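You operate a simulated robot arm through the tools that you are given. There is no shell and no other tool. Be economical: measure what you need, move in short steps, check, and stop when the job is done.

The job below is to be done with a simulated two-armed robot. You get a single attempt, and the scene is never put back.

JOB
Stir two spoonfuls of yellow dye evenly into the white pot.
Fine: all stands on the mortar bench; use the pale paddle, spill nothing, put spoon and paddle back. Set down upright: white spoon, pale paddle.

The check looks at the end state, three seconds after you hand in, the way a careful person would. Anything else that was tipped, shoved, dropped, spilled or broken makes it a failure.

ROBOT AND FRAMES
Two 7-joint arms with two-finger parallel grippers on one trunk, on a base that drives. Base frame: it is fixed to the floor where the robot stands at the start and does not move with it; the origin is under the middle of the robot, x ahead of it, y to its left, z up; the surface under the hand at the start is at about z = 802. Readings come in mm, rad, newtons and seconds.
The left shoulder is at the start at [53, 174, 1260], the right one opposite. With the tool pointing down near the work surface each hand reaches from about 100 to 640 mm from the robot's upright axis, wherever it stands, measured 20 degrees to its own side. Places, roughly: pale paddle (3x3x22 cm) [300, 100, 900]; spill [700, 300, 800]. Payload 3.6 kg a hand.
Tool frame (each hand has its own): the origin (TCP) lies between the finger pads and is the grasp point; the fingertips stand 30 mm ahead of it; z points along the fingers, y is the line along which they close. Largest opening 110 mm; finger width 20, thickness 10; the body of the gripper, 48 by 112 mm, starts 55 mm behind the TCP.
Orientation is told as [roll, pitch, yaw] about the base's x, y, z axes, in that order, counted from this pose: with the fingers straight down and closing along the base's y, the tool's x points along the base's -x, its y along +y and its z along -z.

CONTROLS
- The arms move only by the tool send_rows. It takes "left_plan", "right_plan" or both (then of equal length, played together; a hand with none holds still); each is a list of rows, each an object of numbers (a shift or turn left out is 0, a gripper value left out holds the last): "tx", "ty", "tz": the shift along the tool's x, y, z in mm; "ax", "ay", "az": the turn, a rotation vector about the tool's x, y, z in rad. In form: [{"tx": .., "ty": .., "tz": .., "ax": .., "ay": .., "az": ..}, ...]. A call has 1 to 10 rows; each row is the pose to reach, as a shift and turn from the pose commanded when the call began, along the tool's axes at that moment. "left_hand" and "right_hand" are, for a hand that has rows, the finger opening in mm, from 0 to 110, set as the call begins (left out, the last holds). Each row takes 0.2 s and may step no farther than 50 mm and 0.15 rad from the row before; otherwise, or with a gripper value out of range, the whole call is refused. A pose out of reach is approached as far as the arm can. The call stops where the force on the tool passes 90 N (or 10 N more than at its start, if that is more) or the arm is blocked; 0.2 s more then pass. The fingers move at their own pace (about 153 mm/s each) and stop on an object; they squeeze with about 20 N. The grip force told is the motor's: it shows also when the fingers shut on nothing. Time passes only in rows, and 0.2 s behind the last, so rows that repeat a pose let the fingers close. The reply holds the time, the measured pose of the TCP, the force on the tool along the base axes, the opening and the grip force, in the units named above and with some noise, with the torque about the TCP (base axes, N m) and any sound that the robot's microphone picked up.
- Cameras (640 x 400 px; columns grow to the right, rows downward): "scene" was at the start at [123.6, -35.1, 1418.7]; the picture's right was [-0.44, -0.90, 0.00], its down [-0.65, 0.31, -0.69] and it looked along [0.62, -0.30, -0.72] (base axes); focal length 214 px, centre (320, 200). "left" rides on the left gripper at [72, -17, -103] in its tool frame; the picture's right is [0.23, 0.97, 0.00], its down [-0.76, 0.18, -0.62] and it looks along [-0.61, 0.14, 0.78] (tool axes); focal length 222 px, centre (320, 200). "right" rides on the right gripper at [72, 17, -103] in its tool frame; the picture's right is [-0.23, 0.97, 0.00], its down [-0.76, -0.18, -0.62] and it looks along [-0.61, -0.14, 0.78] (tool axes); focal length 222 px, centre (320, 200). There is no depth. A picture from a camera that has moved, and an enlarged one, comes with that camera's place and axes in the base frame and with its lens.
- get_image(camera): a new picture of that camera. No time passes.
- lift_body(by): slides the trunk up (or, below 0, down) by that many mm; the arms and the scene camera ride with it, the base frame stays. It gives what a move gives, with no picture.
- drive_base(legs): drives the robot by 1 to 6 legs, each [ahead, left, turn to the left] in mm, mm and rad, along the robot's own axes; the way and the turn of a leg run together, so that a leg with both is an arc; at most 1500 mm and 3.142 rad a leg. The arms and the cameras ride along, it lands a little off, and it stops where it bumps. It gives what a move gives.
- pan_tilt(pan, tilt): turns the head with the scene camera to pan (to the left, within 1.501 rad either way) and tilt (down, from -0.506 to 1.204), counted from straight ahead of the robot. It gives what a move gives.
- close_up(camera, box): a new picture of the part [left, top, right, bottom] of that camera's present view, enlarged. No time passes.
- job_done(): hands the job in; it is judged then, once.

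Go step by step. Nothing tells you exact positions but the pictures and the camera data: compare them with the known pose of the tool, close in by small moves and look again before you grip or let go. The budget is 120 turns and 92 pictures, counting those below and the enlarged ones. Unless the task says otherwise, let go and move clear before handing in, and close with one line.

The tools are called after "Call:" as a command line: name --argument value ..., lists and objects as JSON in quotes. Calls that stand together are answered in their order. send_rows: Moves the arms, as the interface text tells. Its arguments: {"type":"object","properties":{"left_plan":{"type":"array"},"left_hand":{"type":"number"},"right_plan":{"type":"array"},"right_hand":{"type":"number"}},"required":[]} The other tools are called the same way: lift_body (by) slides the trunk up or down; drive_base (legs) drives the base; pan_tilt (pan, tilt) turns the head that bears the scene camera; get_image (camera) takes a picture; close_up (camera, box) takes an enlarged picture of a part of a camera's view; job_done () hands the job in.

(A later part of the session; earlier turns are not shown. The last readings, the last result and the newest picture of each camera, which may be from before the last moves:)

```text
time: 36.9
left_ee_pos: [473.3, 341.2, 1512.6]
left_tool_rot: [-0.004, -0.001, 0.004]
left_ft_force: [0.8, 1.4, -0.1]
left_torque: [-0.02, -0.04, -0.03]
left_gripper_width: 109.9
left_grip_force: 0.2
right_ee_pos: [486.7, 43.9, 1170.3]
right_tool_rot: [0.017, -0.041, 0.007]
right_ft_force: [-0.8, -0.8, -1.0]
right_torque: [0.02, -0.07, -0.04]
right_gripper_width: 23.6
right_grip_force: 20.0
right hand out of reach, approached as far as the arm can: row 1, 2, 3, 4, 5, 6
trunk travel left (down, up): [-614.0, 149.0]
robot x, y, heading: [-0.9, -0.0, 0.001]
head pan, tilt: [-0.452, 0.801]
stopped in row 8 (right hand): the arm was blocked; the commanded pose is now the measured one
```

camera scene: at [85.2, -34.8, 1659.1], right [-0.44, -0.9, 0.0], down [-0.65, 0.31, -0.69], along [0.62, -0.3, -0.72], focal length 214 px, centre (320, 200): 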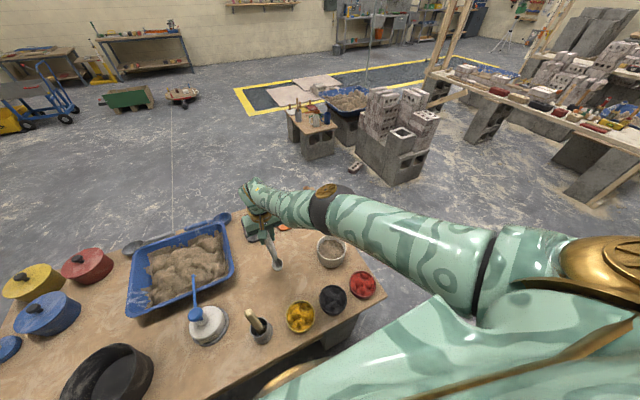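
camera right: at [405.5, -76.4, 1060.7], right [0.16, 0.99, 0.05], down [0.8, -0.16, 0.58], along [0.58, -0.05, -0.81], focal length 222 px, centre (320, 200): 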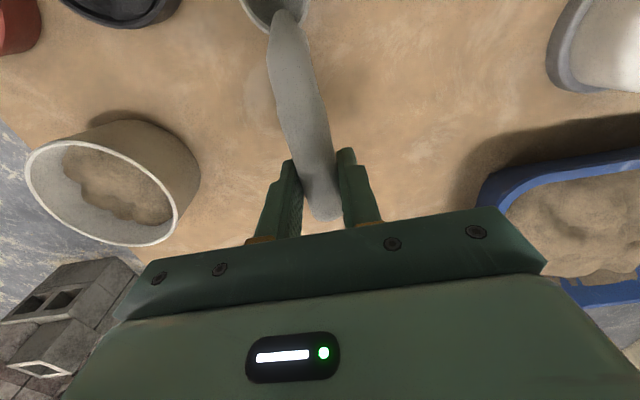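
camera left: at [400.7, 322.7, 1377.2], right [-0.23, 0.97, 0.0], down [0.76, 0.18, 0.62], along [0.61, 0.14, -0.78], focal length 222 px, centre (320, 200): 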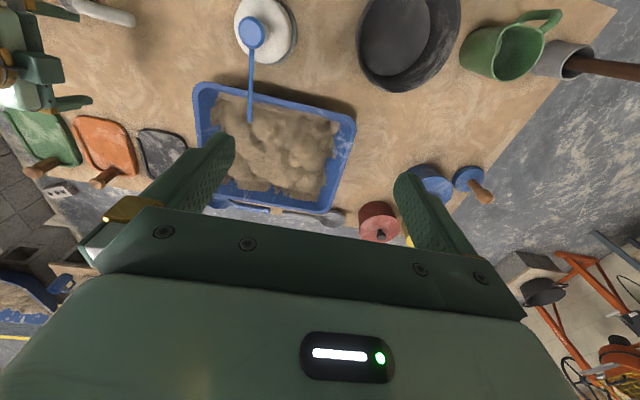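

The elbow flexed (last rows were reachable), but the arm got blocked; looking.

Call:
get_image --camera "scene"

Call:
get_image --camera "right"

Call:
get_image --camera "left"

```text
59 pictures are left
camera scene: at [85.0, -34.2, 1659.1], right [-0.44, -0.9, 0.0], down [-0.65, 0.31, -0.7], along [0.63, -0.3, -0.72], focal length 214 px, centre (320, 200)
```

scene: 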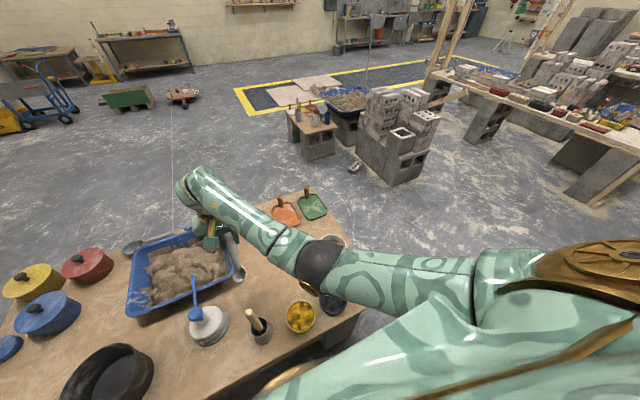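

```text
58 pictures are left
camera right: at [410.8, 58.1, 1271.2], right [0.22, 0.98, 0.03], down [0.74, -0.18, 0.65], along [0.64, -0.12, -0.76], focal length 222 px, centre (320, 200)
```

right: 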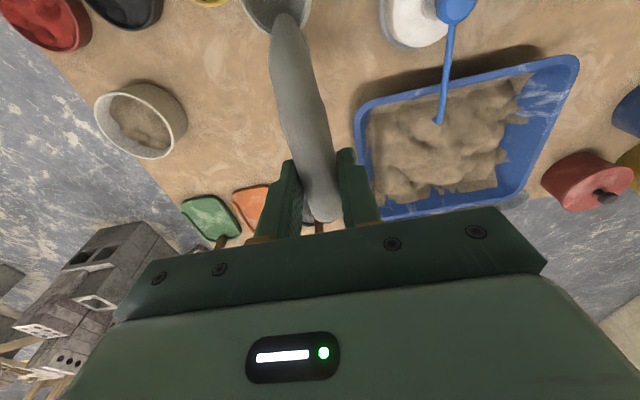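

```text
57 pictures are left
camera left: at [400.6, 323.6, 1616.2], right [-0.23, 0.97, 0.0], down [0.76, 0.18, 0.62], along [0.61, 0.14, -0.78], focal length 222 px, centre (320, 200)
```

left: 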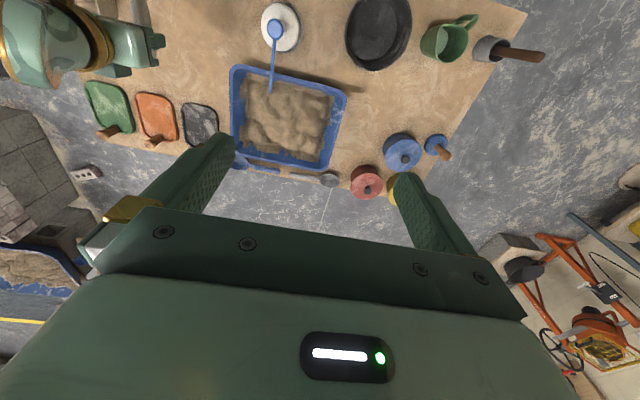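

The elbow is now bent and above the bench. Moving on to a point above and beyond the yellow bowl.

Call:
send_rows --right_plan '[{"tx": 9, "ty": -15, "tz": 10, "ay": 0.01}, {"tx": 18, "ty": -30, "tz": 20, "ay": 0.02}, {"tx": 27, "ty": -45, "tz": 30, "ay": 0.03}, {"tx": 36, "ty": -60, "tz": 40, "ay": 0.04}, {"tx": 45, "ty": -75, "tz": 50, "ay": 0.04}, {"tx": 54, "ty": -90, "tz": 65, "ay": 0.04}, {"tx": 64, "ty": -104, "tz": 80, "ay": 0.04}, {"tx": 74, "ty": -117, "tz": 100, "ay": 0.04}, {"tx": 74, "ty": -117, "tz": 120, "ay": 0.04}]'

Call:
get_image --camera "scene"

```text
time: 37.8
left_ee_pos: [474.5, 339.5, 1514.1]
left_tool_rot: [-0.004, -0.002, 0.0]
left_ft_force: [0.7, 0.6, -0.1]
left_torque: [0.0, 0.01, 0.02]
left_gripper_width: 109.9
left_grip_force: 0.0
right_ee_pos: [516.3, -45.4, 1193.5]
right_tool_rot: [-0.03, -0.158, -0.026]
right_ft_force: [0.7, -0.3, -1.0]
right_torque: [-0.04, -0.06, -0.02]
right_gripper_width: 24.0
right_grip_force: 19.6
trunk travel left (down, up): [-614.0, 149.0]
robot x, y, heading: [-1.3, 0.1, 0.0]
head pan, tilt: [-0.452, 0.801]
stopped in row 4 (right hand): the arm was blocked; the commanded pose is now the measured one
```

```text
56 pictures are left
camera scene: at [85.1, -35.3, 1659.1], right [-0.44, -0.9, 0.0], down [-0.65, 0.31, -0.69], along [0.62, -0.3, -0.72], focal length 214 px, centre (320, 200)
```

scene: 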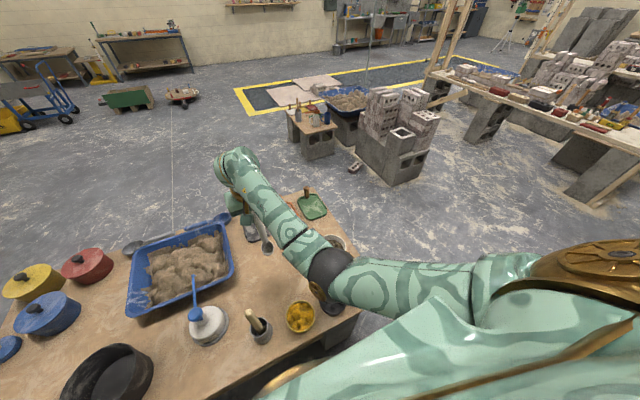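

The upper arm likely presses against the chest in this posture. I'll go back out to the right and up, near the original arm posture, to restore a good elbow configuration.

Call:
send_rows --right_plan '[{"tx": 0, "ty": -40, "tz": -20, "ay": 0.03}, {"tx": 0, "ty": -80, "tz": -40, "ay": 0.06}, {"tx": 2, "ty": -120, "tz": -60, "ay": 0.1}, {"tx": 5, "ty": -155, "tz": -85, "ay": 0.13}, {"tx": 8, "ty": -190, "tz": -110, "ay": 0.158}, {"tx": 12, "ty": -225, "tz": -140, "ay": 0.158}, {"tx": 17, "ty": -258, "tz": -172, "ay": 0.158}, {"tx": 23, "ty": -290, "tz": -204, "ay": 0.158}, {"tx": 29, "ty": -315, "tz": -238, "ay": 0.158}, {"tx": 35, "ty": -332, "tz": -266, "ay": 0.158}]'

Call:
get_image --camera "scene"

```text
time: 40.0
left_ee_pos: [473.5, 340.0, 1514.3]
left_tool_rot: [-0.002, -0.002, 0.001]
left_ft_force: [0.5, -0.8, 0.1]
left_torque: [-0.01, -0.02, 0.01]
left_gripper_width: 110.0
left_grip_force: 0.0
right_ee_pos: [430.5, -371.0, 1461.0]
right_tool_rot: [-0.021, 0.004, -0.026]
right_ft_force: [-0.4, 0.2, 0.6]
right_torque: [-0.02, -0.08, 0.0]
right_gripper_width: 23.8
right_grip_force: 20.2
right hand out of reach, approached as far as the arm can: row 3, 4, 5, 6, 7, 8, 9
trunk travel left (down, up): [-614.0, 149.0]
robot x, y, heading: [-2.6, 2.6, -0.002]
head pan, tilt: [-0.452, 0.801]
```

```text
55 pictures are left
camera scene: at [84.2, -35.2, 1659.2], right [-0.44, -0.9, 0.0], down [-0.65, 0.31, -0.7], along [0.63, -0.3, -0.72], focal length 214 px, centre (320, 200)
```

scene: 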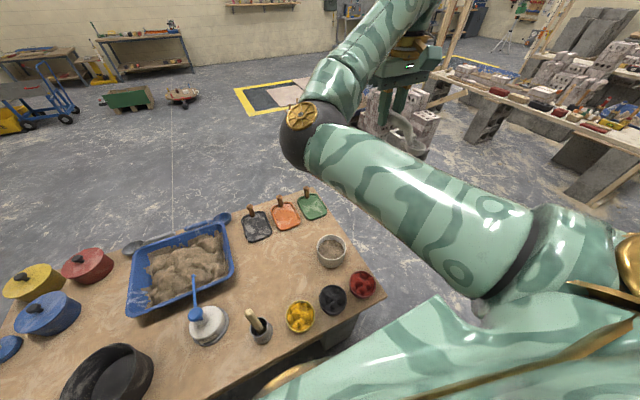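

The arm is back in a healthy posture (elbow to the inside). I'll shift the robot 150 mm left so the work lies in front/right of the right shoulder, and lower the trunk to about +100.

Call:
drive_base --legs '[[0, 150, 0]]'

Call:
lift_body --by -120

Call:
send_rows --right_plan '[{"tx": 0, "ty": 25, "tz": 30}, {"tx": 2, "ty": 48, "tz": 60}, {"tx": 4, "ty": 70, "tz": 90}, {"tx": 6, "ty": 90, "tz": 120}, {"tx": 8, "ty": 110, "tz": 150}, {"tx": 10, "ty": 125, "tz": 180}, {"tx": 12, "ty": 135, "tz": 210}, {"tx": 14, "ty": 145, "tz": 240}, {"tx": 15, "ty": 148, "tz": 260}, {"tx": 15, "ty": 148, "tz": 260}]'

Call:
get_image --camera "scene"

```text
time: 41.4
left_ee_pos: [473.6, 489.3, 1514.0]
left_tool_rot: [-0.001, -0.001, 0.002]
left_ft_force: [-0.6, -0.5, 0.0]
left_torque: [0.06, 0.01, 0.0]
left_gripper_width: 110.1
left_grip_force: 0.1
right_ee_pos: [433.1, -222.0, 1460.6]
right_tool_rot: [-0.02, 0.005, -0.022]
right_ft_force: [-0.5, -0.5, -1.2]
right_torque: [0.01, -0.06, 0.02]
right_gripper_width: 24.0
right_grip_force: 19.9
trunk travel left (down, up): [-614.0, 149.0]
robot x, y, heading: [3.0, 152.8, 0.001]
head pan, tilt: [-0.452, 0.801]
```

```text
time: 42.9
left_ee_pos: [473.2, 490.5, 1393.4]
left_tool_rot: [0.0, -0.001, 0.002]
left_ft_force: [-0.8, 0.7, -0.9]
left_torque: [-0.01, -0.01, -0.03]
left_gripper_width: 110.0
left_grip_force: 0.1
right_ee_pos: [437.7, -220.9, 1334.8]
right_tool_rot: [-0.021, 0.019, -0.023]
right_ft_force: [0.0, -0.1, -0.4]
right_torque: [0.01, -0.08, 0.0]
right_gripper_width: 23.6
right_grip_force: 19.9
trunk travel left (down, up): [-494.0, 269.0]
robot x, y, heading: [2.0, 143.9, -0.0]
head pan, tilt: [-0.452, 0.801]
```

```text
time: 45.3
left_ee_pos: [473.4, 490.4, 1393.3]
left_tool_rot: [0.0, -0.003, 0.003]
left_ft_force: [0.2, 0.5, 0.5]
left_torque: [0.01, 0.02, -0.02]
left_gripper_width: 110.1
left_grip_force: 0.1
right_ee_pos: [435.3, -172.6, 1112.0]
right_tool_rot: [-0.04, -0.076, -0.049]
right_ft_force: [-0.1, 0.9, -1.7]
right_torque: [-0.01, -0.06, 0.01]
right_gripper_width: 23.7
right_grip_force: 20.2
right hand out of reach, approached as far as the arm can: row 1, 2, 3, 4, 5, 6, 7, 8, 9, 10
trunk travel left (down, up): [-494.0, 269.0]
robot x, y, heading: [-2.0, 153.2, 0.006]
head pan, tilt: [-0.452, 0.801]
stopped in row 10 (right hand): the arm was blocked; the commanded pose is now the measured one
```

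```text
54 pictures are left
camera scene: at [96.6, 116.0, 1538.6], right [-0.44, -0.9, 0.0], down [-0.65, 0.31, -0.69], along [0.63, -0.3, -0.72], focal length 214 px, centre (320, 200)
```

scene: 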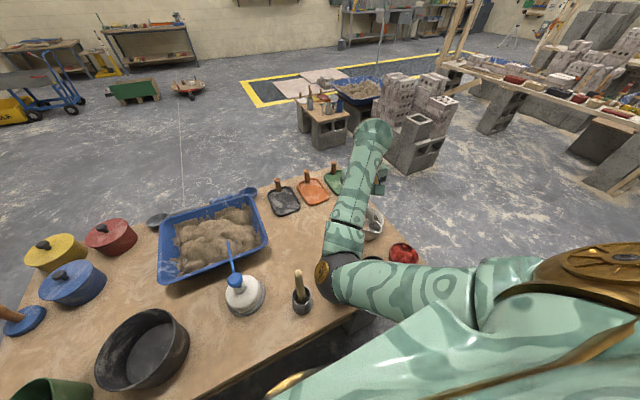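

The arm blocks when the hand comes inward in front of the chest. I'll shift the robot another 150 mm left so the bowl is to the right side, like the start posture.

Call:
drive_base --legs '[[0, 150, 0]]'

Call:
send_rows --right_plan '[{"tx": 2, "ty": -15, "tz": 0, "ay": 0.03, "ax": -0.02}, {"tx": 4, "ty": -30, "tz": 5, "ay": 0.06, "ax": -0.04}, {"tx": 8, "ty": -42, "tz": 15, "ay": 0.076, "ax": -0.04, "az": -0.04}, {"tx": 12, "ty": -50, "tz": 30, "ay": 0.076, "ax": -0.04, "az": -0.04}, {"tx": 15, "ty": -50, "tz": 45, "ay": 0.076, "ax": -0.04, "az": -0.04}, {"tx": 15, "ty": -50, "tz": 60, "ay": 0.076, "ax": -0.04, "az": -0.04}]'

Call:
get_image --camera "scene"

```text
time: 46.7
left_ee_pos: [475.6, 641.0, 1393.7]
left_tool_rot: [-0.002, -0.003, -0.003]
left_ft_force: [0.1, 0.0, -0.6]
left_torque: [0.0, -0.04, -0.03]
left_gripper_width: 110.0
left_grip_force: 0.1
right_ee_pos: [432.2, -23.0, 1111.5]
right_tool_rot: [-0.04, -0.074, -0.054]
right_ft_force: [-0.5, -0.4, -1.3]
right_torque: [0.0, -0.1, 0.0]
right_gripper_width: 23.7
right_grip_force: 20.1
trunk travel left (down, up): [-494.0, 269.0]
robot x, y, heading: [-0.2, 299.5, -0.0]
head pan, tilt: [-0.452, 0.801]
```

```text
time: 48.1
left_ee_pos: [474.4, 639.6, 1393.2]
left_tool_rot: [0.002, -0.003, -0.002]
left_ft_force: [-0.7, -0.9, 0.1]
left_torque: [0.0, -0.02, 0.01]
left_gripper_width: 110.1
left_grip_force: 0.0
right_ee_pos: [420.3, -74.2, 1051.0]
right_tool_rot: [-0.003, 0.002, -0.016]
right_ft_force: [-0.3, -0.1, -1.8]
right_torque: [0.01, -0.08, 0.0]
right_gripper_width: 23.6
right_grip_force: 20.5
trunk travel left (down, up): [-494.0, 269.0]
robot x, y, heading: [-1.0, 298.6, 0.001]
head pan, tilt: [-0.452, 0.801]
```

```text
53 pictures are left
camera scene: at [95.8, 265.8, 1538.6], right [-0.44, -0.9, 0.0], down [-0.65, 0.32, -0.69], along [0.62, -0.3, -0.72], focal length 214 px, centre (320, 200)
```

scene: 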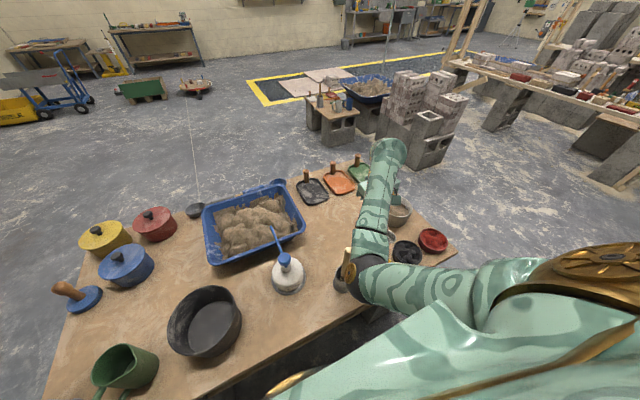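

Now the arm tracks perfectly at (420,-74,1051). I'll raise the trunk 60 mm to keep the elbow and forearm clear of the paddle, then tip the spoon nose-down above the yellow bowl (rim about z 830, centre (320,-73)).

Call:
lift_body --by 60

Call:
send_rows --right_plan '[{"tx": 4, "tz": 30, "ay": -0.08}, {"tx": 8, "tz": 60, "ay": -0.16}, {"tx": 12, "tz": 90, "ay": -0.24}, {"tx": 16, "tz": 115, "ay": -0.32}, {"tx": 20, "tz": 140, "ay": -0.4}, {"tx": 22, "tz": 160, "ay": -0.436}, {"tx": 22, "tz": 160, "ay": -0.436}]'

Call:
get_image --camera "scene"

Call:
get_image --camera "right"

```text
time: 49.1
left_ee_pos: [476.2, 640.4, 1451.6]
left_tool_rot: [0.001, -0.001, -0.004]
left_ft_force: [-0.3, -0.9, 0.3]
left_torque: [-0.03, 0.0, 0.02]
left_gripper_width: 109.8
left_grip_force: 0.0
right_ee_pos: [420.0, -76.1, 1111.9]
right_tool_rot: [-0.002, 0.003, -0.012]
right_ft_force: [0.0, 1.0, -1.5]
right_torque: [-0.03, -0.08, -0.01]
right_gripper_width: 23.6
right_grip_force: 20.1
trunk travel left (down, up): [-554.0, 209.0]
robot x, y, heading: [0.6, 301.3, -0.004]
head pan, tilt: [-0.452, 0.801]
```

```text
time: 50.4
left_ee_pos: [475.4, 640.3, 1453.6]
left_tool_rot: [0.001, -0.002, -0.004]
left_ft_force: [0.0, -0.6, -0.7]
left_torque: [0.03, 0.01, -0.02]
left_gripper_width: 110.0
left_grip_force: 0.1
right_ee_pos: [399.1, -158.7, 997.3]
right_tool_rot: [-0.138, -0.437, -0.023]
right_ft_force: [0.5, 0.2, -1.2]
right_torque: [0.01, -0.06, -0.02]
right_gripper_width: 23.8
right_grip_force: 20.1
trunk travel left (down, up): [-554.0, 209.0]
robot x, y, heading: [-1.9, 300.7, 0.001]
head pan, tilt: [-0.452, 0.801]
stopped in row 6 (right hand): the arm was blocked; the commanded pose is now the measured one
```

```text
52 pictures are left
camera scene: at [88.6, 266.1, 1598.9], right [-0.44, -0.9, 0.0], down [-0.65, 0.32, -0.69], along [0.62, -0.31, -0.72], focal length 214 px, centre (320, 200)
```

scene: 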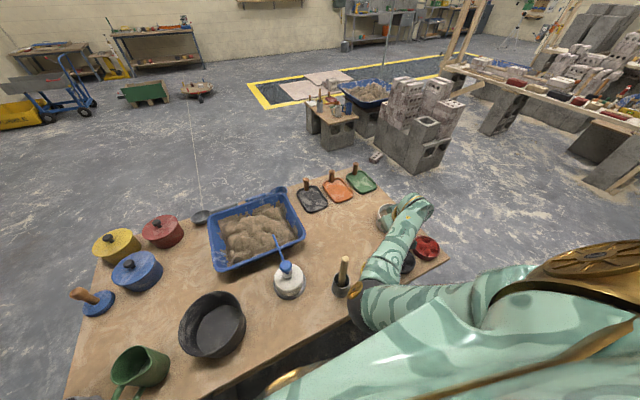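

```text
51 pictures are left
camera right: at [292.4, -125.1, 1057.0], right [0.29, 0.96, -0.03], down [0.42, -0.1, 0.9], along [0.86, -0.27, -0.43], focal length 222 px, centre (320, 200)
```

right: 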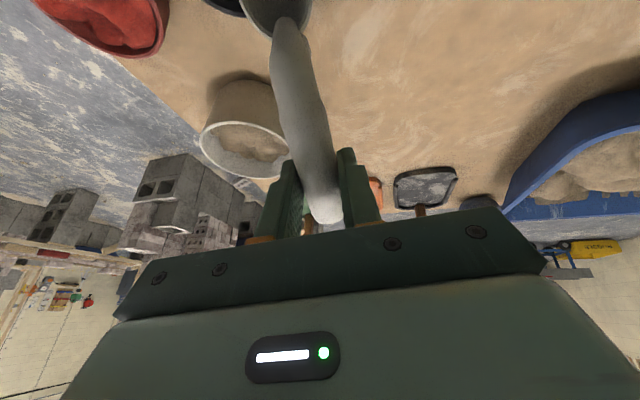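

The wrist folding towards the chest is what blocks. New approach: keep the arm fairly stretched with the trunk high and use the trunk for vertical moves, spoon yawed ~0.8. First raise the trunk fully, straighten the hand, and move back right by 150.

Call:
lift_body --by 205

Call:
send_rows --right_plan '[{"tx": -14, "tz": 10, "ay": 0.1, "ax": -0.03}, {"tx": -28, "tz": 20, "ay": 0.2, "ax": -0.06}, {"tx": -42, "tz": 30, "ay": 0.3, "ax": -0.1}, {"tx": -56, "tz": 40, "ay": 0.4, "ax": -0.13}, {"tx": -65, "tz": 50, "ay": 0.437, "ax": -0.138}, {"tx": -65, "tz": 50, "ay": 0.437, "ax": -0.138}]'

Call:
drive_base --legs '[[0, -150, 0]]'

```text
time: 52.6
left_ee_pos: [474.3, 639.8, 1657.5]
left_tool_rot: [-0.001, -0.003, -0.004]
left_ft_force: [0.3, 0.2, 0.2]
left_torque: [-0.02, -0.04, 0.0]
left_gripper_width: 110.1
left_grip_force: 0.0
right_ee_pos: [397.9, -152.1, 1198.7]
right_tool_rot: [-0.129, -0.434, -0.025]
right_ft_force: [-0.9, 0.2, -0.7]
right_torque: [-0.01, -0.06, 0.0]
right_gripper_width: 23.5
right_grip_force: 19.3
trunk travel left (down, up): [-759.0, 4.0]
robot x, y, heading: [1.3, 303.4, -0.003]
head pan, tilt: [-0.452, 0.801]
```

```text
time: 54.0
left_ee_pos: [475.5, 641.1, 1657.5]
left_tool_rot: [-0.002, -0.002, -0.003]
left_ft_force: [0.6, 0.3, -0.4]
left_torque: [0.0, -0.01, 0.0]
left_gripper_width: 109.8
left_grip_force: 0.0
right_ee_pos: [477.7, -163.5, 1182.2]
right_tool_rot: [0.013, 0.002, -0.051]
right_ft_force: [-1.1, -0.9, -1.1]
right_torque: [0.0, -0.06, -0.02]
right_gripper_width: 23.6
right_grip_force: 19.6
trunk travel left (down, up): [-759.0, 4.0]
robot x, y, heading: [3.1, 304.0, -0.0]
head pan, tilt: [-0.452, 0.801]
```

```text
time: 55.4
left_ee_pos: [476.3, 494.1, 1656.6]
left_tool_rot: [-0.002, -0.002, -0.005]
left_ft_force: [0.4, -0.6, 1.0]
left_torque: [0.02, -0.04, 0.0]
left_gripper_width: 110.1
left_grip_force: 0.0
right_ee_pos: [475.6, -310.0, 1184.1]
right_tool_rot: [0.014, 0.001, -0.052]
right_ft_force: [-0.6, -0.1, -0.6]
right_torque: [-0.03, -0.08, 0.02]
right_gripper_width: 23.8
right_grip_force: 19.7
trunk travel left (down, up): [-759.0, 4.0]
robot x, y, heading: [2.7, 152.6, 0.002]
head pan, tilt: [-0.452, 0.801]
```

Now swing the hand across at a stretched posture to above the yellow bowl's far-left side, yaw 0.8.

Call:
send_rows --right_plan '[{"tx": 11, "ty": 30, "tz": 14, "az": -0.085}, {"tx": 22, "ty": 60, "tz": 29, "az": -0.17}, {"tx": 33, "ty": 90, "tz": 43, "az": -0.255}, {"tx": 43, "ty": 119, "tz": 58, "az": -0.34}, {"tx": 54, "ty": 149, "tz": 72, "az": -0.425}, {"tx": 64, "ty": 178, "tz": 86, "az": -0.51}, {"tx": 75, "ty": 208, "tz": 101, "az": -0.595}, {"tx": 86, "ty": 238, "tz": 115, "az": -0.68}, {"tx": 96, "ty": 267, "tz": 130, "az": -0.765}, {"tx": 107, "ty": 297, "tz": 144, "az": -0.85}]'

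Call:
get_image --camera "scene"

```text
time: 57.0
left_ee_pos: [476.9, 493.9, 1656.0]
left_tool_rot: [-0.002, -0.001, -0.005]
left_ft_force: [-0.1, 1.0, -1.2]
left_torque: [-0.02, 0.05, 0.01]
left_gripper_width: 110.2
left_grip_force: 0.1
right_ee_pos: [518.1, -120.7, 1178.4]
right_tool_rot: [-0.106, -0.176, 0.519]
right_ft_force: [0.2, 1.1, -1.3]
right_torque: [0.02, -0.04, 0.01]
right_gripper_width: 23.5
right_grip_force: 20.1
trunk travel left (down, up): [-759.0, 4.0]
robot x, y, heading: [-1.0, 155.6, -0.002]
head pan, tilt: [-0.452, 0.801]
stopped in row 8 (right hand): the arm was blocked; the commanded pose is now the measured one
```

```text
50 pictures are left
camera scene: at [82.9, 120.5, 1803.9], right [-0.44, -0.9, 0.0], down [-0.65, 0.32, -0.69], along [0.62, -0.31, -0.72], focal length 214 px, centre (320, 200)
```

scene: 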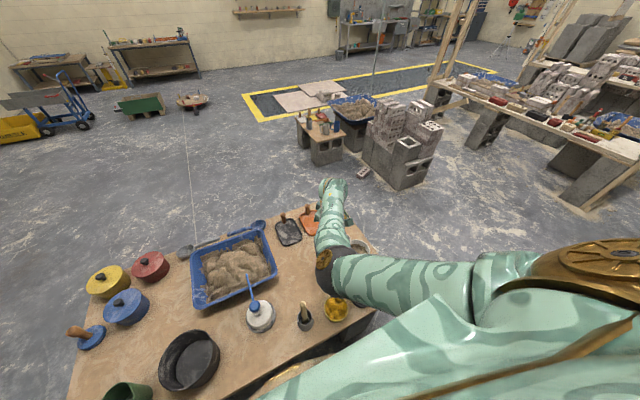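

Blocked again: the upper arm meets the chest when the elbow bends inward. I'll move the base 50 mm left, fix the tilt, and turn the spoon to yaw 1.49 (leaning sideways instead of back), staying stretched.

Call:
drive_base --legs '[[0, 60, 0]]'

Call:
send_rows --right_plan '[{"ty": -20, "ax": -0.05, "ay": 0.09}, {"ty": -40, "ax": -0.106, "ay": 0.176}, {"ty": -50, "ax": -0.106, "ay": 0.176}]'

Call:
send_rows --right_plan '[{"az": -0.12, "tz": 5}, {"az": -0.24, "tz": 10}, {"az": -0.36, "tz": 15}, {"az": -0.48, "tz": 20}, {"az": -0.6, "tz": 25}, {"az": -0.72, "tz": 30}, {"az": -0.84, "tz": 35}, {"az": -0.97, "tz": 40}]'

```text
time: 58.0
left_ee_pos: [476.3, 536.8, 1660.6]
left_tool_rot: [0.005, -0.002, -0.008]
left_ft_force: [0.7, -1.4, 0.0]
left_torque: [0.07, -0.01, 0.0]
left_gripper_width: 109.9
left_grip_force: 0.1
right_ee_pos: [516.7, -72.2, 1177.1]
right_tool_rot: [-0.098, -0.18, 0.516]
right_ft_force: [-0.3, 0.2, -0.8]
right_torque: [0.11, -0.03, 0.02]
right_gripper_width: 23.5
right_grip_force: 19.9
trunk travel left (down, up): [-759.0, 4.0]
robot x, y, heading: [-2.8, 216.9, -0.005]
head pan, tilt: [-0.452, 0.801]
```

```text
time: 58.8
left_ee_pos: [476.6, 549.8, 1658.1]
left_tool_rot: [-0.001, -0.001, -0.007]
left_ft_force: [1.0, 0.3, 0.9]
left_torque: [-0.02, 0.0, 0.04]
left_gripper_width: 109.9
left_grip_force: 0.0
right_ee_pos: [537.8, -107.0, 1185.9]
right_tool_rot: [-0.001, 0.001, 0.508]
right_ft_force: [0.2, 0.3, -1.0]
right_torque: [0.03, -0.06, 0.01]
right_gripper_width: 23.7
right_grip_force: 19.8
trunk travel left (down, up): [-759.0, 4.0]
robot x, y, heading: [0.9, 211.8, -0.006]
head pan, tilt: [-0.452, 0.801]
```

```text
time: 60.5
left_ee_pos: [475.5, 547.7, 1658.2]
left_tool_rot: [0.001, -0.002, -0.006]
left_ft_force: [0.1, 0.3, -0.7]
left_torque: [0.01, 0.03, -0.01]
left_gripper_width: 110.1
left_grip_force: 0.0
right_ee_pos: [530.5, -106.6, 1146.2]
right_tool_rot: [0.001, -0.002, 1.48]
right_ft_force: [0.2, -0.2, -1.0]
right_torque: [0.08, -0.03, -0.03]
right_gripper_width: 23.6
right_grip_force: 19.5
right hand out of reach, approached as far as the arm can: row 5, 6, 7, 8
trunk travel left (down, up): [-759.0, 4.0]
robot x, y, heading: [5.1, 208.5, -0.004]
head pan, tilt: [-0.452, 0.801]
```

Now yaw 1.48 and upright. Moving inward to above the yellow bowl.

Call:
send_rows --right_plan '[{"tx": -11, "ty": 26, "tz": 0}, {"tx": -22, "ty": 52, "tz": 8}, {"tx": -33, "ty": 78, "tz": 18}, {"tx": -44, "ty": 104, "tz": 30}, {"tx": -55, "ty": 130, "tz": 43}, {"tx": -66, "ty": 156, "tz": 56}, {"tx": -77, "ty": 182, "tz": 70}, {"tx": -88, "ty": 207, "tz": 83}, {"tx": -88, "ty": 207, "tz": 83}]'

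Call:
get_image --camera "scene"

```text
time: 61.7
left_ee_pos: [476.2, 548.8, 1657.8]
left_tool_rot: [-0.002, -0.002, -0.006]
left_ft_force: [1.2, 0.8, -1.3]
left_torque: [0.01, 0.03, -0.02]
left_gripper_width: 109.9
left_grip_force: 0.0
right_ee_pos: [528.6, -69.1, 1218.5]
right_tool_rot: [-0.234, -0.006, 1.452]
right_ft_force: [-0.1, 0.7, -1.1]
right_torque: [0.08, 0.01, 0.01]
right_gripper_width: 23.6
right_grip_force: 19.7
trunk travel left (down, up): [-759.0, 4.0]
robot x, y, heading: [0.3, 208.5, -0.004]
head pan, tilt: [-0.452, 0.801]
stopped in row 5 (right hand): the arm was blocked; the commanded pose is now the measured one
```

```text
49 pictures are left
camera scene: at [82.3, 177.5, 1804.0], right [-0.44, -0.9, 0.0], down [-0.65, 0.32, -0.69], along [0.62, -0.31, -0.72], focal length 214 px, centre (320, 200)
```

scene: 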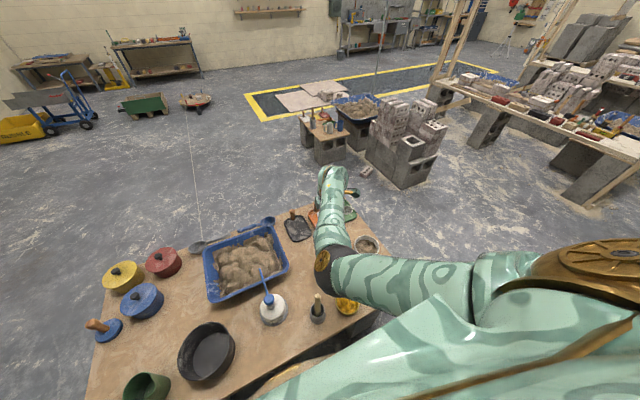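

The hand works well when the arm reaches forward from farther back. I'll back the base off 110 mm and 40 mm left, lower the trunk to about +119, and re-level the spoon.

Call:
drive_base --legs '[[-110, 40, 0]]'

Call:
lift_body --by -240

Call:
send_rows --right_plan '[{"ax": -0.06}, {"ax": -0.12}, {"ax": -0.18}, {"ax": -0.234}, {"ax": -0.234}]'

Call:
get_image --camera "scene"

```text
time: 62.9
left_ee_pos: [374.5, 585.4, 1658.6]
left_tool_rot: [-0.002, 0.0, -0.012]
left_ft_force: [-0.1, -0.1, -0.1]
left_torque: [-0.02, 0.03, -0.01]
left_gripper_width: 110.2
left_grip_force: 0.0
right_ee_pos: [422.1, -32.1, 1216.7]
right_tool_rot: [-0.228, -0.008, 1.449]
right_ft_force: [-0.2, -0.2, -1.4]
right_torque: [0.1, 0.0, 0.01]
right_gripper_width: 23.8
right_grip_force: 20.1
trunk travel left (down, up): [-759.0, 4.0]
robot x, y, heading: [-107.0, 254.2, -0.007]
head pan, tilt: [-0.452, 0.801]
```

```text
time: 65.4
left_ee_pos: [371.3, 587.0, 1419.6]
left_tool_rot: [0.0, -0.002, -0.012]
left_ft_force: [-0.7, -0.1, -0.4]
left_torque: [0.02, -0.02, 0.0]
left_gripper_width: 109.8
left_grip_force: 0.0
right_ee_pos: [427.6, -37.3, 985.0]
right_tool_rot: [-0.246, -0.002, 1.443]
right_ft_force: [0.1, 0.4, -2.0]
right_torque: [0.05, 0.0, 0.01]
right_gripper_width: 23.8
right_grip_force: 19.9
trunk travel left (down, up): [-519.0, 244.0]
robot x, y, heading: [-106.0, 252.1, -0.008]
head pan, tilt: [-0.452, 0.801]
```

```text
time: 66.6
left_ee_pos: [371.2, 585.1, 1417.7]
left_tool_rot: [-0.001, -0.002, -0.011]
left_ft_force: [0.5, 0.0, 0.4]
left_torque: [-0.04, -0.01, -0.01]
left_gripper_width: 109.8
left_grip_force: 0.1
right_ee_pos: [420.3, -29.5, 977.4]
right_tool_rot: [0.005, -0.008, 1.449]
right_ft_force: [-0.3, -0.1, -0.5]
right_torque: [0.11, 0.02, 0.0]
right_gripper_width: 23.8
right_grip_force: 20.2
trunk travel left (down, up): [-519.0, 244.0]
robot x, y, heading: [-102.1, 252.7, -0.009]
head pan, tilt: [-0.452, 0.801]
```

```text
48 pictures are left
camera scene: at [-13.8, 216.1, 1563.8], right [-0.45, -0.9, 0.0], down [-0.64, 0.32, -0.7], along [0.62, -0.31, -0.72], focal length 214 px, centre (320, 200)
```

scene: 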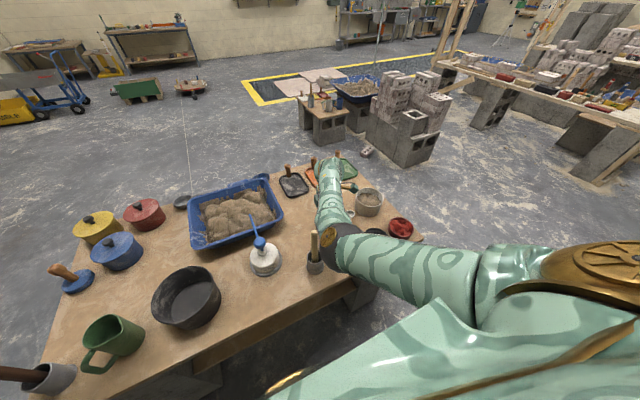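

Hand is level at (420,-30,977) and clear of everything. Next: move over the yellow bowl and tip nose-down about 40°.

Call:
send_rows --right_plan '[{"tx": 1, "ty": 20}, {"tx": 2, "ty": 40}, {"tx": 3, "ty": 60, "ay": -0.1}, {"tx": 4, "ty": 80, "ay": -0.22}, {"tx": 4, "ty": 94, "ay": -0.34}, {"tx": 4, "ty": 94, "tz": 5, "ay": -0.46}, {"tx": 4, "ty": 94, "tz": 10, "ay": -0.58}, {"tx": 4, "ty": 94, "tz": 15, "ay": -0.7}, {"tx": 4, "ty": 94, "tz": 15, "ay": -0.7}]'

Call:
get_image --camera "scene"

Call:
get_image --camera "right"

```text
time: 68.6
left_ee_pos: [371.5, 586.3, 1419.1]
left_tool_rot: [-0.002, -0.001, -0.011]
left_ft_force: [0.5, -0.1, -0.3]
left_torque: [-0.02, 0.01, 0.03]
left_gripper_width: 109.8
left_grip_force: 0.1
right_ee_pos: [326.5, -21.7, 964.0]
right_tool_rot: [0.005, -0.709, 1.448]
right_ft_force: [0.8, 0.5, -0.2]
right_torque: [0.07, 0.01, -0.01]
right_gripper_width: 23.7
right_grip_force: 20.3
trunk travel left (down, up): [-519.0, 244.0]
robot x, y, heading: [-104.6, 248.0, -0.011]
head pan, tilt: [-0.452, 0.801]
```

```text
47 pictures are left
camera scene: at [-13.7, 216.8, 1563.8], right [-0.45, -0.9, 0.0], down [-0.64, 0.32, -0.7], along [0.62, -0.31, -0.72], focal length 214 px, centre (320, 200)
```

scene: 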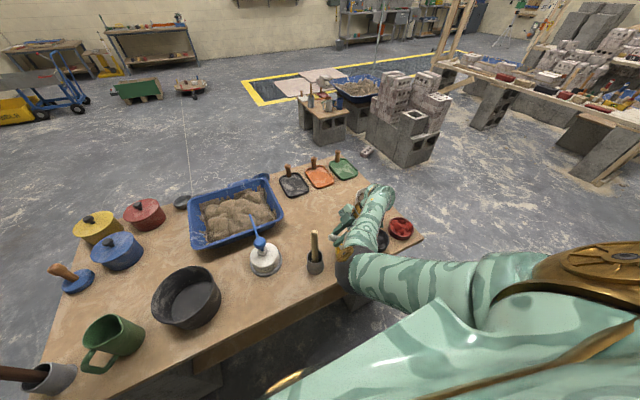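

```text
46 pictures are left
camera right: at [295.7, -141.3, 995.1], right [-0.95, 0.29, 0.15], down [0.2, 0.15, 0.97], along [0.26, 0.95, -0.2], focal length 222 px, centre (320, 200)
```

right: 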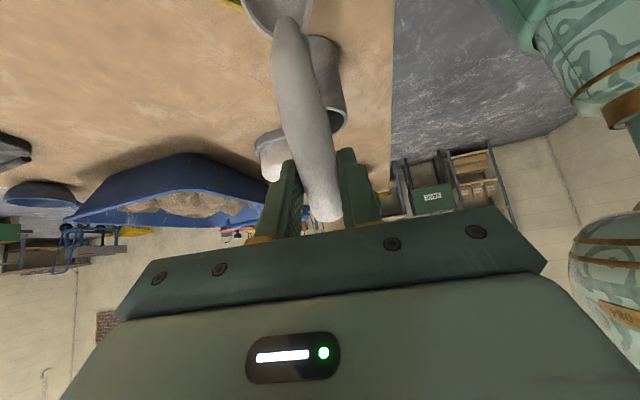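

Reached exactly. Now the scoop: descend, push forward, level out and lift clear of the rim.

Call:
send_rows --right_plan '[{"tx": 17.6, "tz": 20.5}, {"tx": 35.2, "tz": 41}, {"tx": 42.5, "tz": 37.3}, {"tx": 39.1, "tz": 45.5, "ay": 0.13}, {"tx": 39.7, "tz": 55.5, "ay": 0.273}, {"tx": 41, "tz": 66.2, "ay": 0.412}, {"tx": 42.9, "tz": 77.7, "ay": 0.552}, {"tx": 45.6, "tz": 90, "ay": 0.7}, {"tx": 32.6, "tz": 74.8, "ay": 0.706}, {"tx": 13, "tz": 52, "ay": 0.706}]'

Call:
get_image --camera "scene"

Call:
close_up --camera "right" --box '[160, 0, 480, 200]'

```text
time: 70.5
left_ee_pos: [372.2, 586.7, 1418.3]
left_tool_rot: [-0.001, -0.001, -0.012]
left_ft_force: [0.9, -0.2, -0.7]
left_torque: [0.0, 0.02, -0.02]
left_gripper_width: 109.9
left_grip_force: 0.0
right_ee_pos: [411.5, -20.3, 940.1]
right_tool_rot: [-0.157, -0.02, 1.425]
right_ft_force: [-1.3, 1.2, -0.8]
right_torque: [0.05, -0.01, -0.01]
right_gripper_width: 23.4
right_grip_force: 20.6
trunk travel left (down, up): [-519.0, 244.0]
robot x, y, heading: [-105.0, 250.4, -0.01]
head pan, tilt: [-0.452, 0.801]
stopped in row 9 (right hand): the arm was blocked; the commanded pose is now the measured one
```

```text
45 pictures are left
camera scene: at [-13.5, 216.4, 1563.8], right [-0.45, -0.9, 0.0], down [-0.64, 0.32, -0.69], along [0.62, -0.31, -0.72], focal length 214 px, centre (320, 200)
```

scene: 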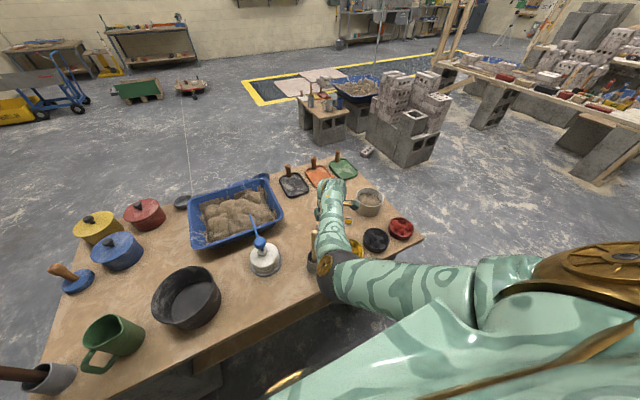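

```text
2.00 times, centred on (320, 100) of right
camera zoom: at [367.0, -89.0, 1038.6], right [-0.92, 0.37, -0.15], down [0.19, 0.73, 0.66], along [0.35, 0.58, -0.74], focal length 444 px, centre (320, 400)
```

zoom: 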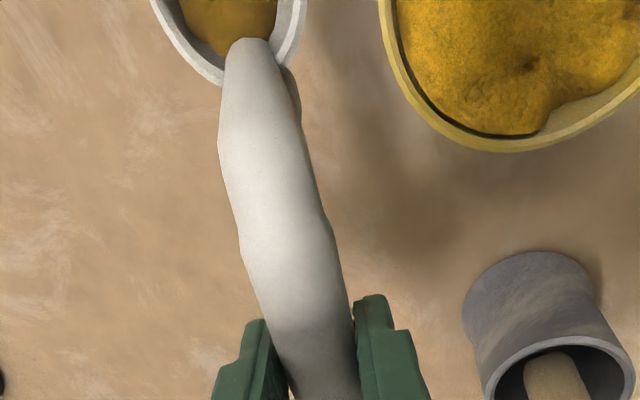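

The spoon holds yellow dye; bowl and cup are still in place. I'll raise the trunk and level the roll, then check for spill.

Call:
lift_body --by 50

Call:
send_rows --right_plan '[{"ax": -0.04, "ay": 0.01}, {"ax": -0.08, "ay": 0.02}, {"ax": -0.12, "ay": 0.02}, {"ax": -0.157, "ay": 0.02}, {"ax": -0.157, "ay": 0.02}]'

Call:
close_up --camera "scene" --box '[240, 150, 440, 290]'

```text
time: 71.4
left_ee_pos: [371.7, 586.6, 1466.9]
left_tool_rot: [0.0, 0.0, -0.011]
left_ft_force: [1.1, 0.5, -0.1]
left_torque: [0.01, -0.02, 0.0]
left_gripper_width: 109.9
left_grip_force: 0.0
right_ee_pos: [408.6, -19.9, 988.9]
right_tool_rot: [-0.151, -0.018, 1.425]
right_ft_force: [0.1, -0.5, -0.9]
right_torque: [0.05, 0.0, -0.01]
right_gripper_width: 23.9
right_grip_force: 20.9
trunk travel left (down, up): [-569.0, 194.0]
robot x, y, heading: [-103.6, 248.9, -0.007]
head pan, tilt: [-0.452, 0.801]
```

```text
time: 72.6
left_ee_pos: [372.7, 585.4, 1468.7]
left_tool_rot: [0.001, 0.0, -0.012]
left_ft_force: [0.1, 0.5, -0.8]
left_torque: [-0.02, -0.02, 0.01]
left_gripper_width: 110.0
left_grip_force: 0.1
right_ee_pos: [409.4, -15.8, 989.7]
right_tool_rot: [0.003, -0.002, 1.428]
right_ft_force: [-0.4, -0.5, -1.5]
right_torque: [0.06, 0.01, -0.01]
right_gripper_width: 23.5
right_grip_force: 20.2
trunk travel left (down, up): [-569.0, 194.0]
robot x, y, heading: [-104.8, 254.3, -0.008]
head pan, tilt: [-0.452, 0.801]
```

```text
2.86 times, centred on (340, 220) of scene
camera zoom: at [-18.6, 216.1, 1614.0], right [-0.45, -0.9, 0.0], down [-0.64, 0.32, -0.69], along [0.62, -0.31, -0.72], focal length 613 px, centre (263, 143)
```

zoom: 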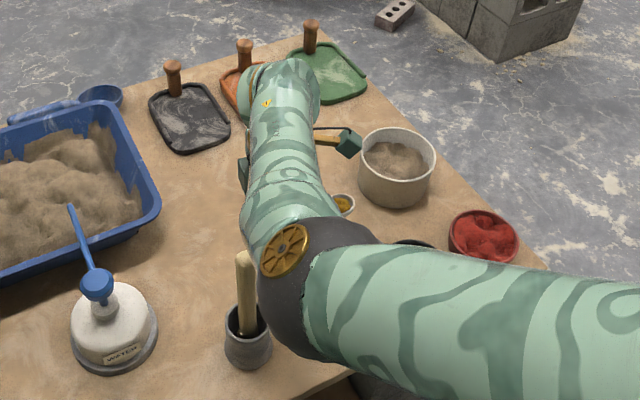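

The dye sits in the spoon with no visible spill. Now I'll drive along the bench to the right and turn a bit left so the pot is in the same good zone as the bowl was.

Call:
drive_base --legs '[[0, -410, 0], [54, 0, 0.4]]'

Call:
get_image --camera "scene"

Call:
get_image --camera "right"

```text
time: 76.3
left_ee_pos: [254.8, 345.6, 1467.7]
left_tool_rot: [-0.001, -0.002, 0.382]
left_ft_force: [-0.4, 0.7, -0.6]
left_torque: [-0.02, -0.02, 0.01]
left_gripper_width: 110.3
left_grip_force: 0.1
right_ee_pos: [520.6, -195.3, 989.6]
right_tool_rot: [0.004, -0.004, 1.822]
right_ft_force: [-0.5, -0.3, -1.0]
right_torque: [0.09, -0.02, 0.0]
right_gripper_width: 23.7
right_grip_force: 19.6
trunk travel left (down, up): [-569.0, 194.0]
robot x, y, heading: [-60.3, -146.4, 0.383]
head pan, tilt: [-0.452, 0.801]
```

```text
42 pictures are left
camera scene: at [36.6, -145.2, 1614.0], right [-0.07, -1.0, 0.0], down [-0.72, 0.05, -0.69], along [0.69, -0.05, -0.72], focal length 214 px, centre (320, 200)
```

scene: 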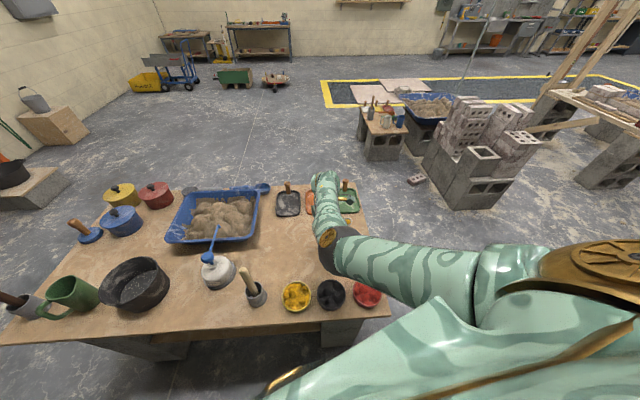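

```text
41 pictures are left
camera right: at [522.8, -270.8, 1092.8], right [-1.0, -0.02, 0.0], down [-0.01, 0.78, 0.63], along [-0.02, 0.62, -0.78], focal length 222 px, centre (320, 200)
```

right: 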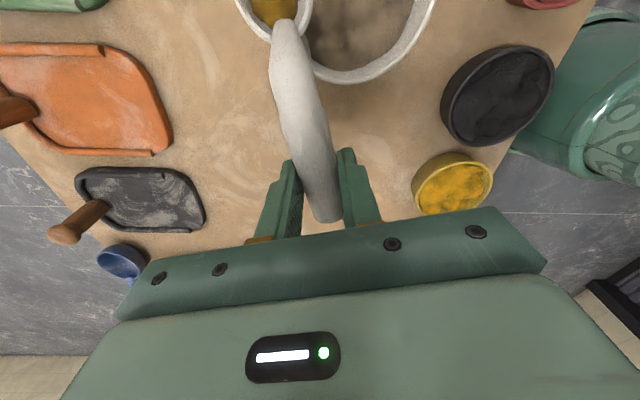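

The pot is centred near (500,-290) with its rim about z 868, and the dye is still in the spoon. I'll centre the spoon over the pot and tip it diagonally (forward and sideways) to dump.

Call:
send_rows --right_plan '[{"tx": -3, "ty": 22}, {"tx": -6, "ty": 43}, {"tx": -9, "ty": 42, "ax": 0.106, "ay": -0.106}, {"tx": -10, "ty": 42, "ax": 0.212, "ay": -0.212}, {"tx": -5, "ty": 46, "ax": 0.318, "ay": -0.318}, {"tx": 2, "ty": 52, "ax": 0.424, "ay": -0.424}, {"tx": 9, "ty": 60, "ax": 0.53, "ay": -0.53}, {"tx": 18, "ty": 68, "tz": 5, "ax": 0.636, "ay": -0.636}, {"tx": 27, "ty": 77, "tz": 10, "ax": 0.742, "ay": -0.742}, {"tx": 36, "ty": 86, "tz": 12, "ax": 0.848, "ay": -0.848}]'

Call:
get_image --camera "right"

Call:
get_image --camera "scene"

```text
time: 77.3
left_ee_pos: [254.2, 344.8, 1467.7]
left_tool_rot: [0.0, -0.001, 0.382]
left_ft_force: [-0.8, -0.3, 0.0]
left_torque: [0.0, 0.0, 0.0]
left_gripper_width: 110.1
left_grip_force: 0.0
right_ee_pos: [550.2, -192.5, 1072.8]
right_tool_rot: [-0.367, -0.195, 1.846]
right_ft_force: [-0.7, 0.0, -1.2]
right_torque: [0.07, 0.04, 0.04]
right_gripper_width: 23.8
right_grip_force: 20.3
trunk travel left (down, up): [-569.0, 194.0]
robot x, y, heading: [-59.2, -149.4, 0.387]
head pan, tilt: [-0.452, 0.801]
stopped in row 5 (right hand): the arm was blocked; the commanded pose is now the measured one
```

```text
40 pictures are left
camera right: at [524.1, -292.9, 1146.7], right [-0.95, 0.03, -0.3], down [-0.23, 0.58, 0.78], along [0.2, 0.81, -0.55], focal length 222 px, centre (320, 200)
```

right: 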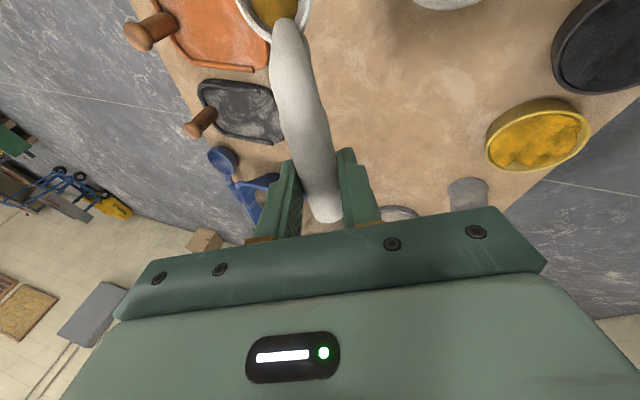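

```text
39 pictures are left
camera scene: at [36.2, -145.7, 1614.0], right [-0.07, -1.0, 0.0], down [-0.72, 0.05, -0.7], along [0.69, -0.05, -0.72], focal length 214 px, centre (320, 200)
```

scene: 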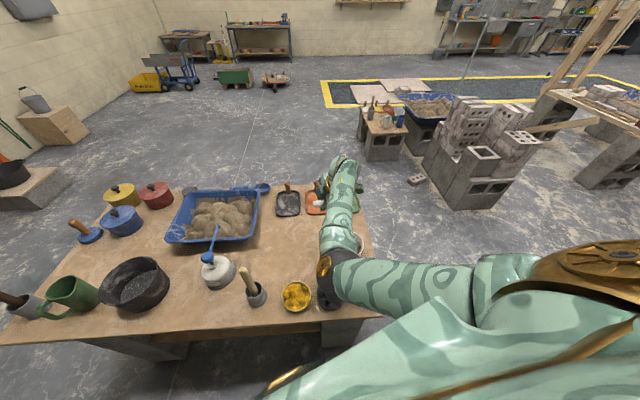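

The sideways tip folds the wrist inward and blocks; dye is still in the spoon. I'll level, and re-position the base so the pot lies further to the right of the shoulder, where a nose-down tip is reachable.

Call:
send_rows --right_plan '[{"tz": -15, "ax": -0.09, "ay": 0.05}, {"tz": -30, "ax": -0.18, "ay": 0.1}, {"tz": -45, "ax": -0.27, "ay": 0.15}, {"tz": -60, "ax": -0.367, "ay": 0.195}, {"tz": -60, "ax": -0.367, "ay": 0.195}]'

Call:
drive_base --legs '[[60, 124, 0]]'

```text
time: 78.5
left_ee_pos: [254.4, 346.3, 1469.4]
left_tool_rot: [0.001, -0.003, 0.382]
left_ft_force: [0.1, -0.2, 0.1]
left_torque: [0.0, 0.01, -0.04]
left_gripper_width: 109.9
left_grip_force: 0.1
right_ee_pos: [528.7, -204.1, 1123.7]
right_tool_rot: [0.01, -0.009, 1.818]
right_ft_force: [1.6, -0.1, -1.3]
right_torque: [0.07, 0.02, 0.04]
right_gripper_width: 23.6
right_grip_force: 19.8
trunk travel left (down, up): [-569.0, 194.0]
robot x, y, heading: [-56.3, -147.5, 0.385]
head pan, tilt: [-0.452, 0.801]
```

```text
time: 79.8
left_ee_pos: [259.6, 486.6, 1468.4]
left_tool_rot: [-0.001, -0.002, 0.386]
left_ft_force: [0.4, -0.1, 0.1]
left_torque: [0.01, 0.01, -0.01]
left_gripper_width: 110.0
left_grip_force: 0.0
right_ee_pos: [535.8, -62.8, 1124.2]
right_tool_rot: [0.01, -0.008, 1.823]
right_ft_force: [0.7, 0.0, -1.6]
right_torque: [0.12, 0.03, 0.0]
right_gripper_width: 23.8
right_grip_force: 19.9
trunk travel left (down, up): [-569.0, 194.0]
robot x, y, heading: [-55.5, -7.3, 0.39]
head pan, tilt: [-0.452, 0.801]
```

Now bring the spoon over the pot, level.

Call:
send_rows --right_plan '[{"tx": 26, "ty": 15, "tz": -5}, {"tx": 50, "ty": 33, "tz": -10}, {"tx": 74, "ty": 52, "tz": -16}, {"tx": 97, "ty": 72, "tz": -21}, {"tx": 118, "ty": 91, "tz": -26}, {"tx": 118, "ty": 91, "tz": -26}]'

Call:
lift_body --by -155

Call:
get_image --camera "right"

Call:
get_image --camera "scene"

```text
time: 81.2
left_ee_pos: [259.8, 486.6, 1468.2]
left_tool_rot: [0.001, -0.001, 0.384]
left_ft_force: [0.0, -0.5, -0.5]
left_torque: [-0.01, 0.0, 0.01]
left_gripper_width: 110.1
left_grip_force: 0.0
right_ee_pos: [476.0, -198.4, 1151.0]
right_tool_rot: [0.011, -0.009, 1.822]
right_ft_force: [-0.1, 0.8, -1.5]
right_torque: [0.07, 0.02, 0.01]
right_gripper_width: 23.6
right_grip_force: 20.4
trunk travel left (down, up): [-569.0, 194.0]
robot x, y, heading: [-53.4, -9.1, 0.387]
head pan, tilt: [-0.452, 0.801]
```

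```text
time: 83.0
left_ee_pos: [258.8, 486.7, 1315.1]
left_tool_rot: [0.001, -0.002, 0.386]
left_ft_force: [0.5, -0.3, 0.6]
left_torque: [-0.02, 0.01, -0.06]
left_gripper_width: 109.8
left_grip_force: 0.0
right_ee_pos: [477.6, -200.3, 996.2]
right_tool_rot: [0.01, -0.008, 1.82]
right_ft_force: [-0.2, 0.9, -1.9]
right_torque: [0.09, 0.02, -0.03]
right_gripper_width: 23.6
right_grip_force: 19.9
trunk travel left (down, up): [-414.0, 349.0]
robot x, y, heading: [-48.5, -5.2, 0.388]
head pan, tilt: [-0.452, 0.801]
```

```text
38 pictures are left
camera right: at [480.3, -276.1, 1099.2], right [-1.0, -0.02, 0.01], down [-0.01, 0.78, 0.63], along [-0.02, 0.63, -0.78], focal length 222 px, centre (320, 200)
```

right: 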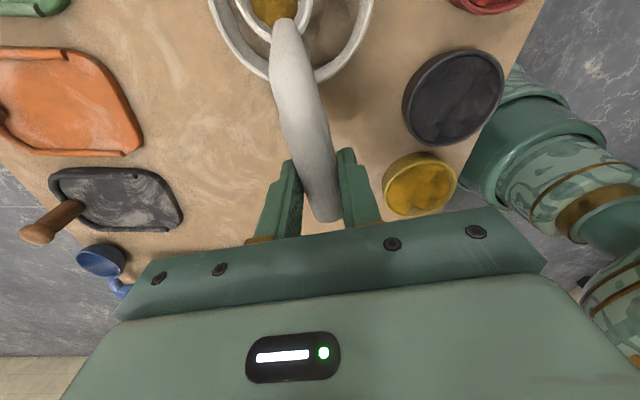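

```text
37 pictures are left
camera scene: at [65.8, 3.9, 1458.2], right [-0.06, -1.0, 0.0], down [-0.72, 0.05, -0.7], along [0.69, -0.04, -0.72], focal length 214 px, centre (320, 200)
```

scene: 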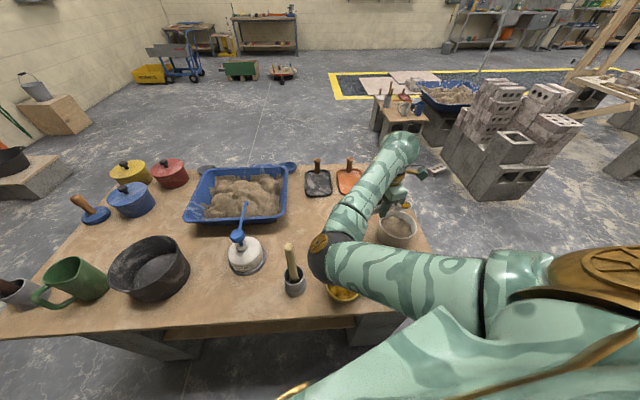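

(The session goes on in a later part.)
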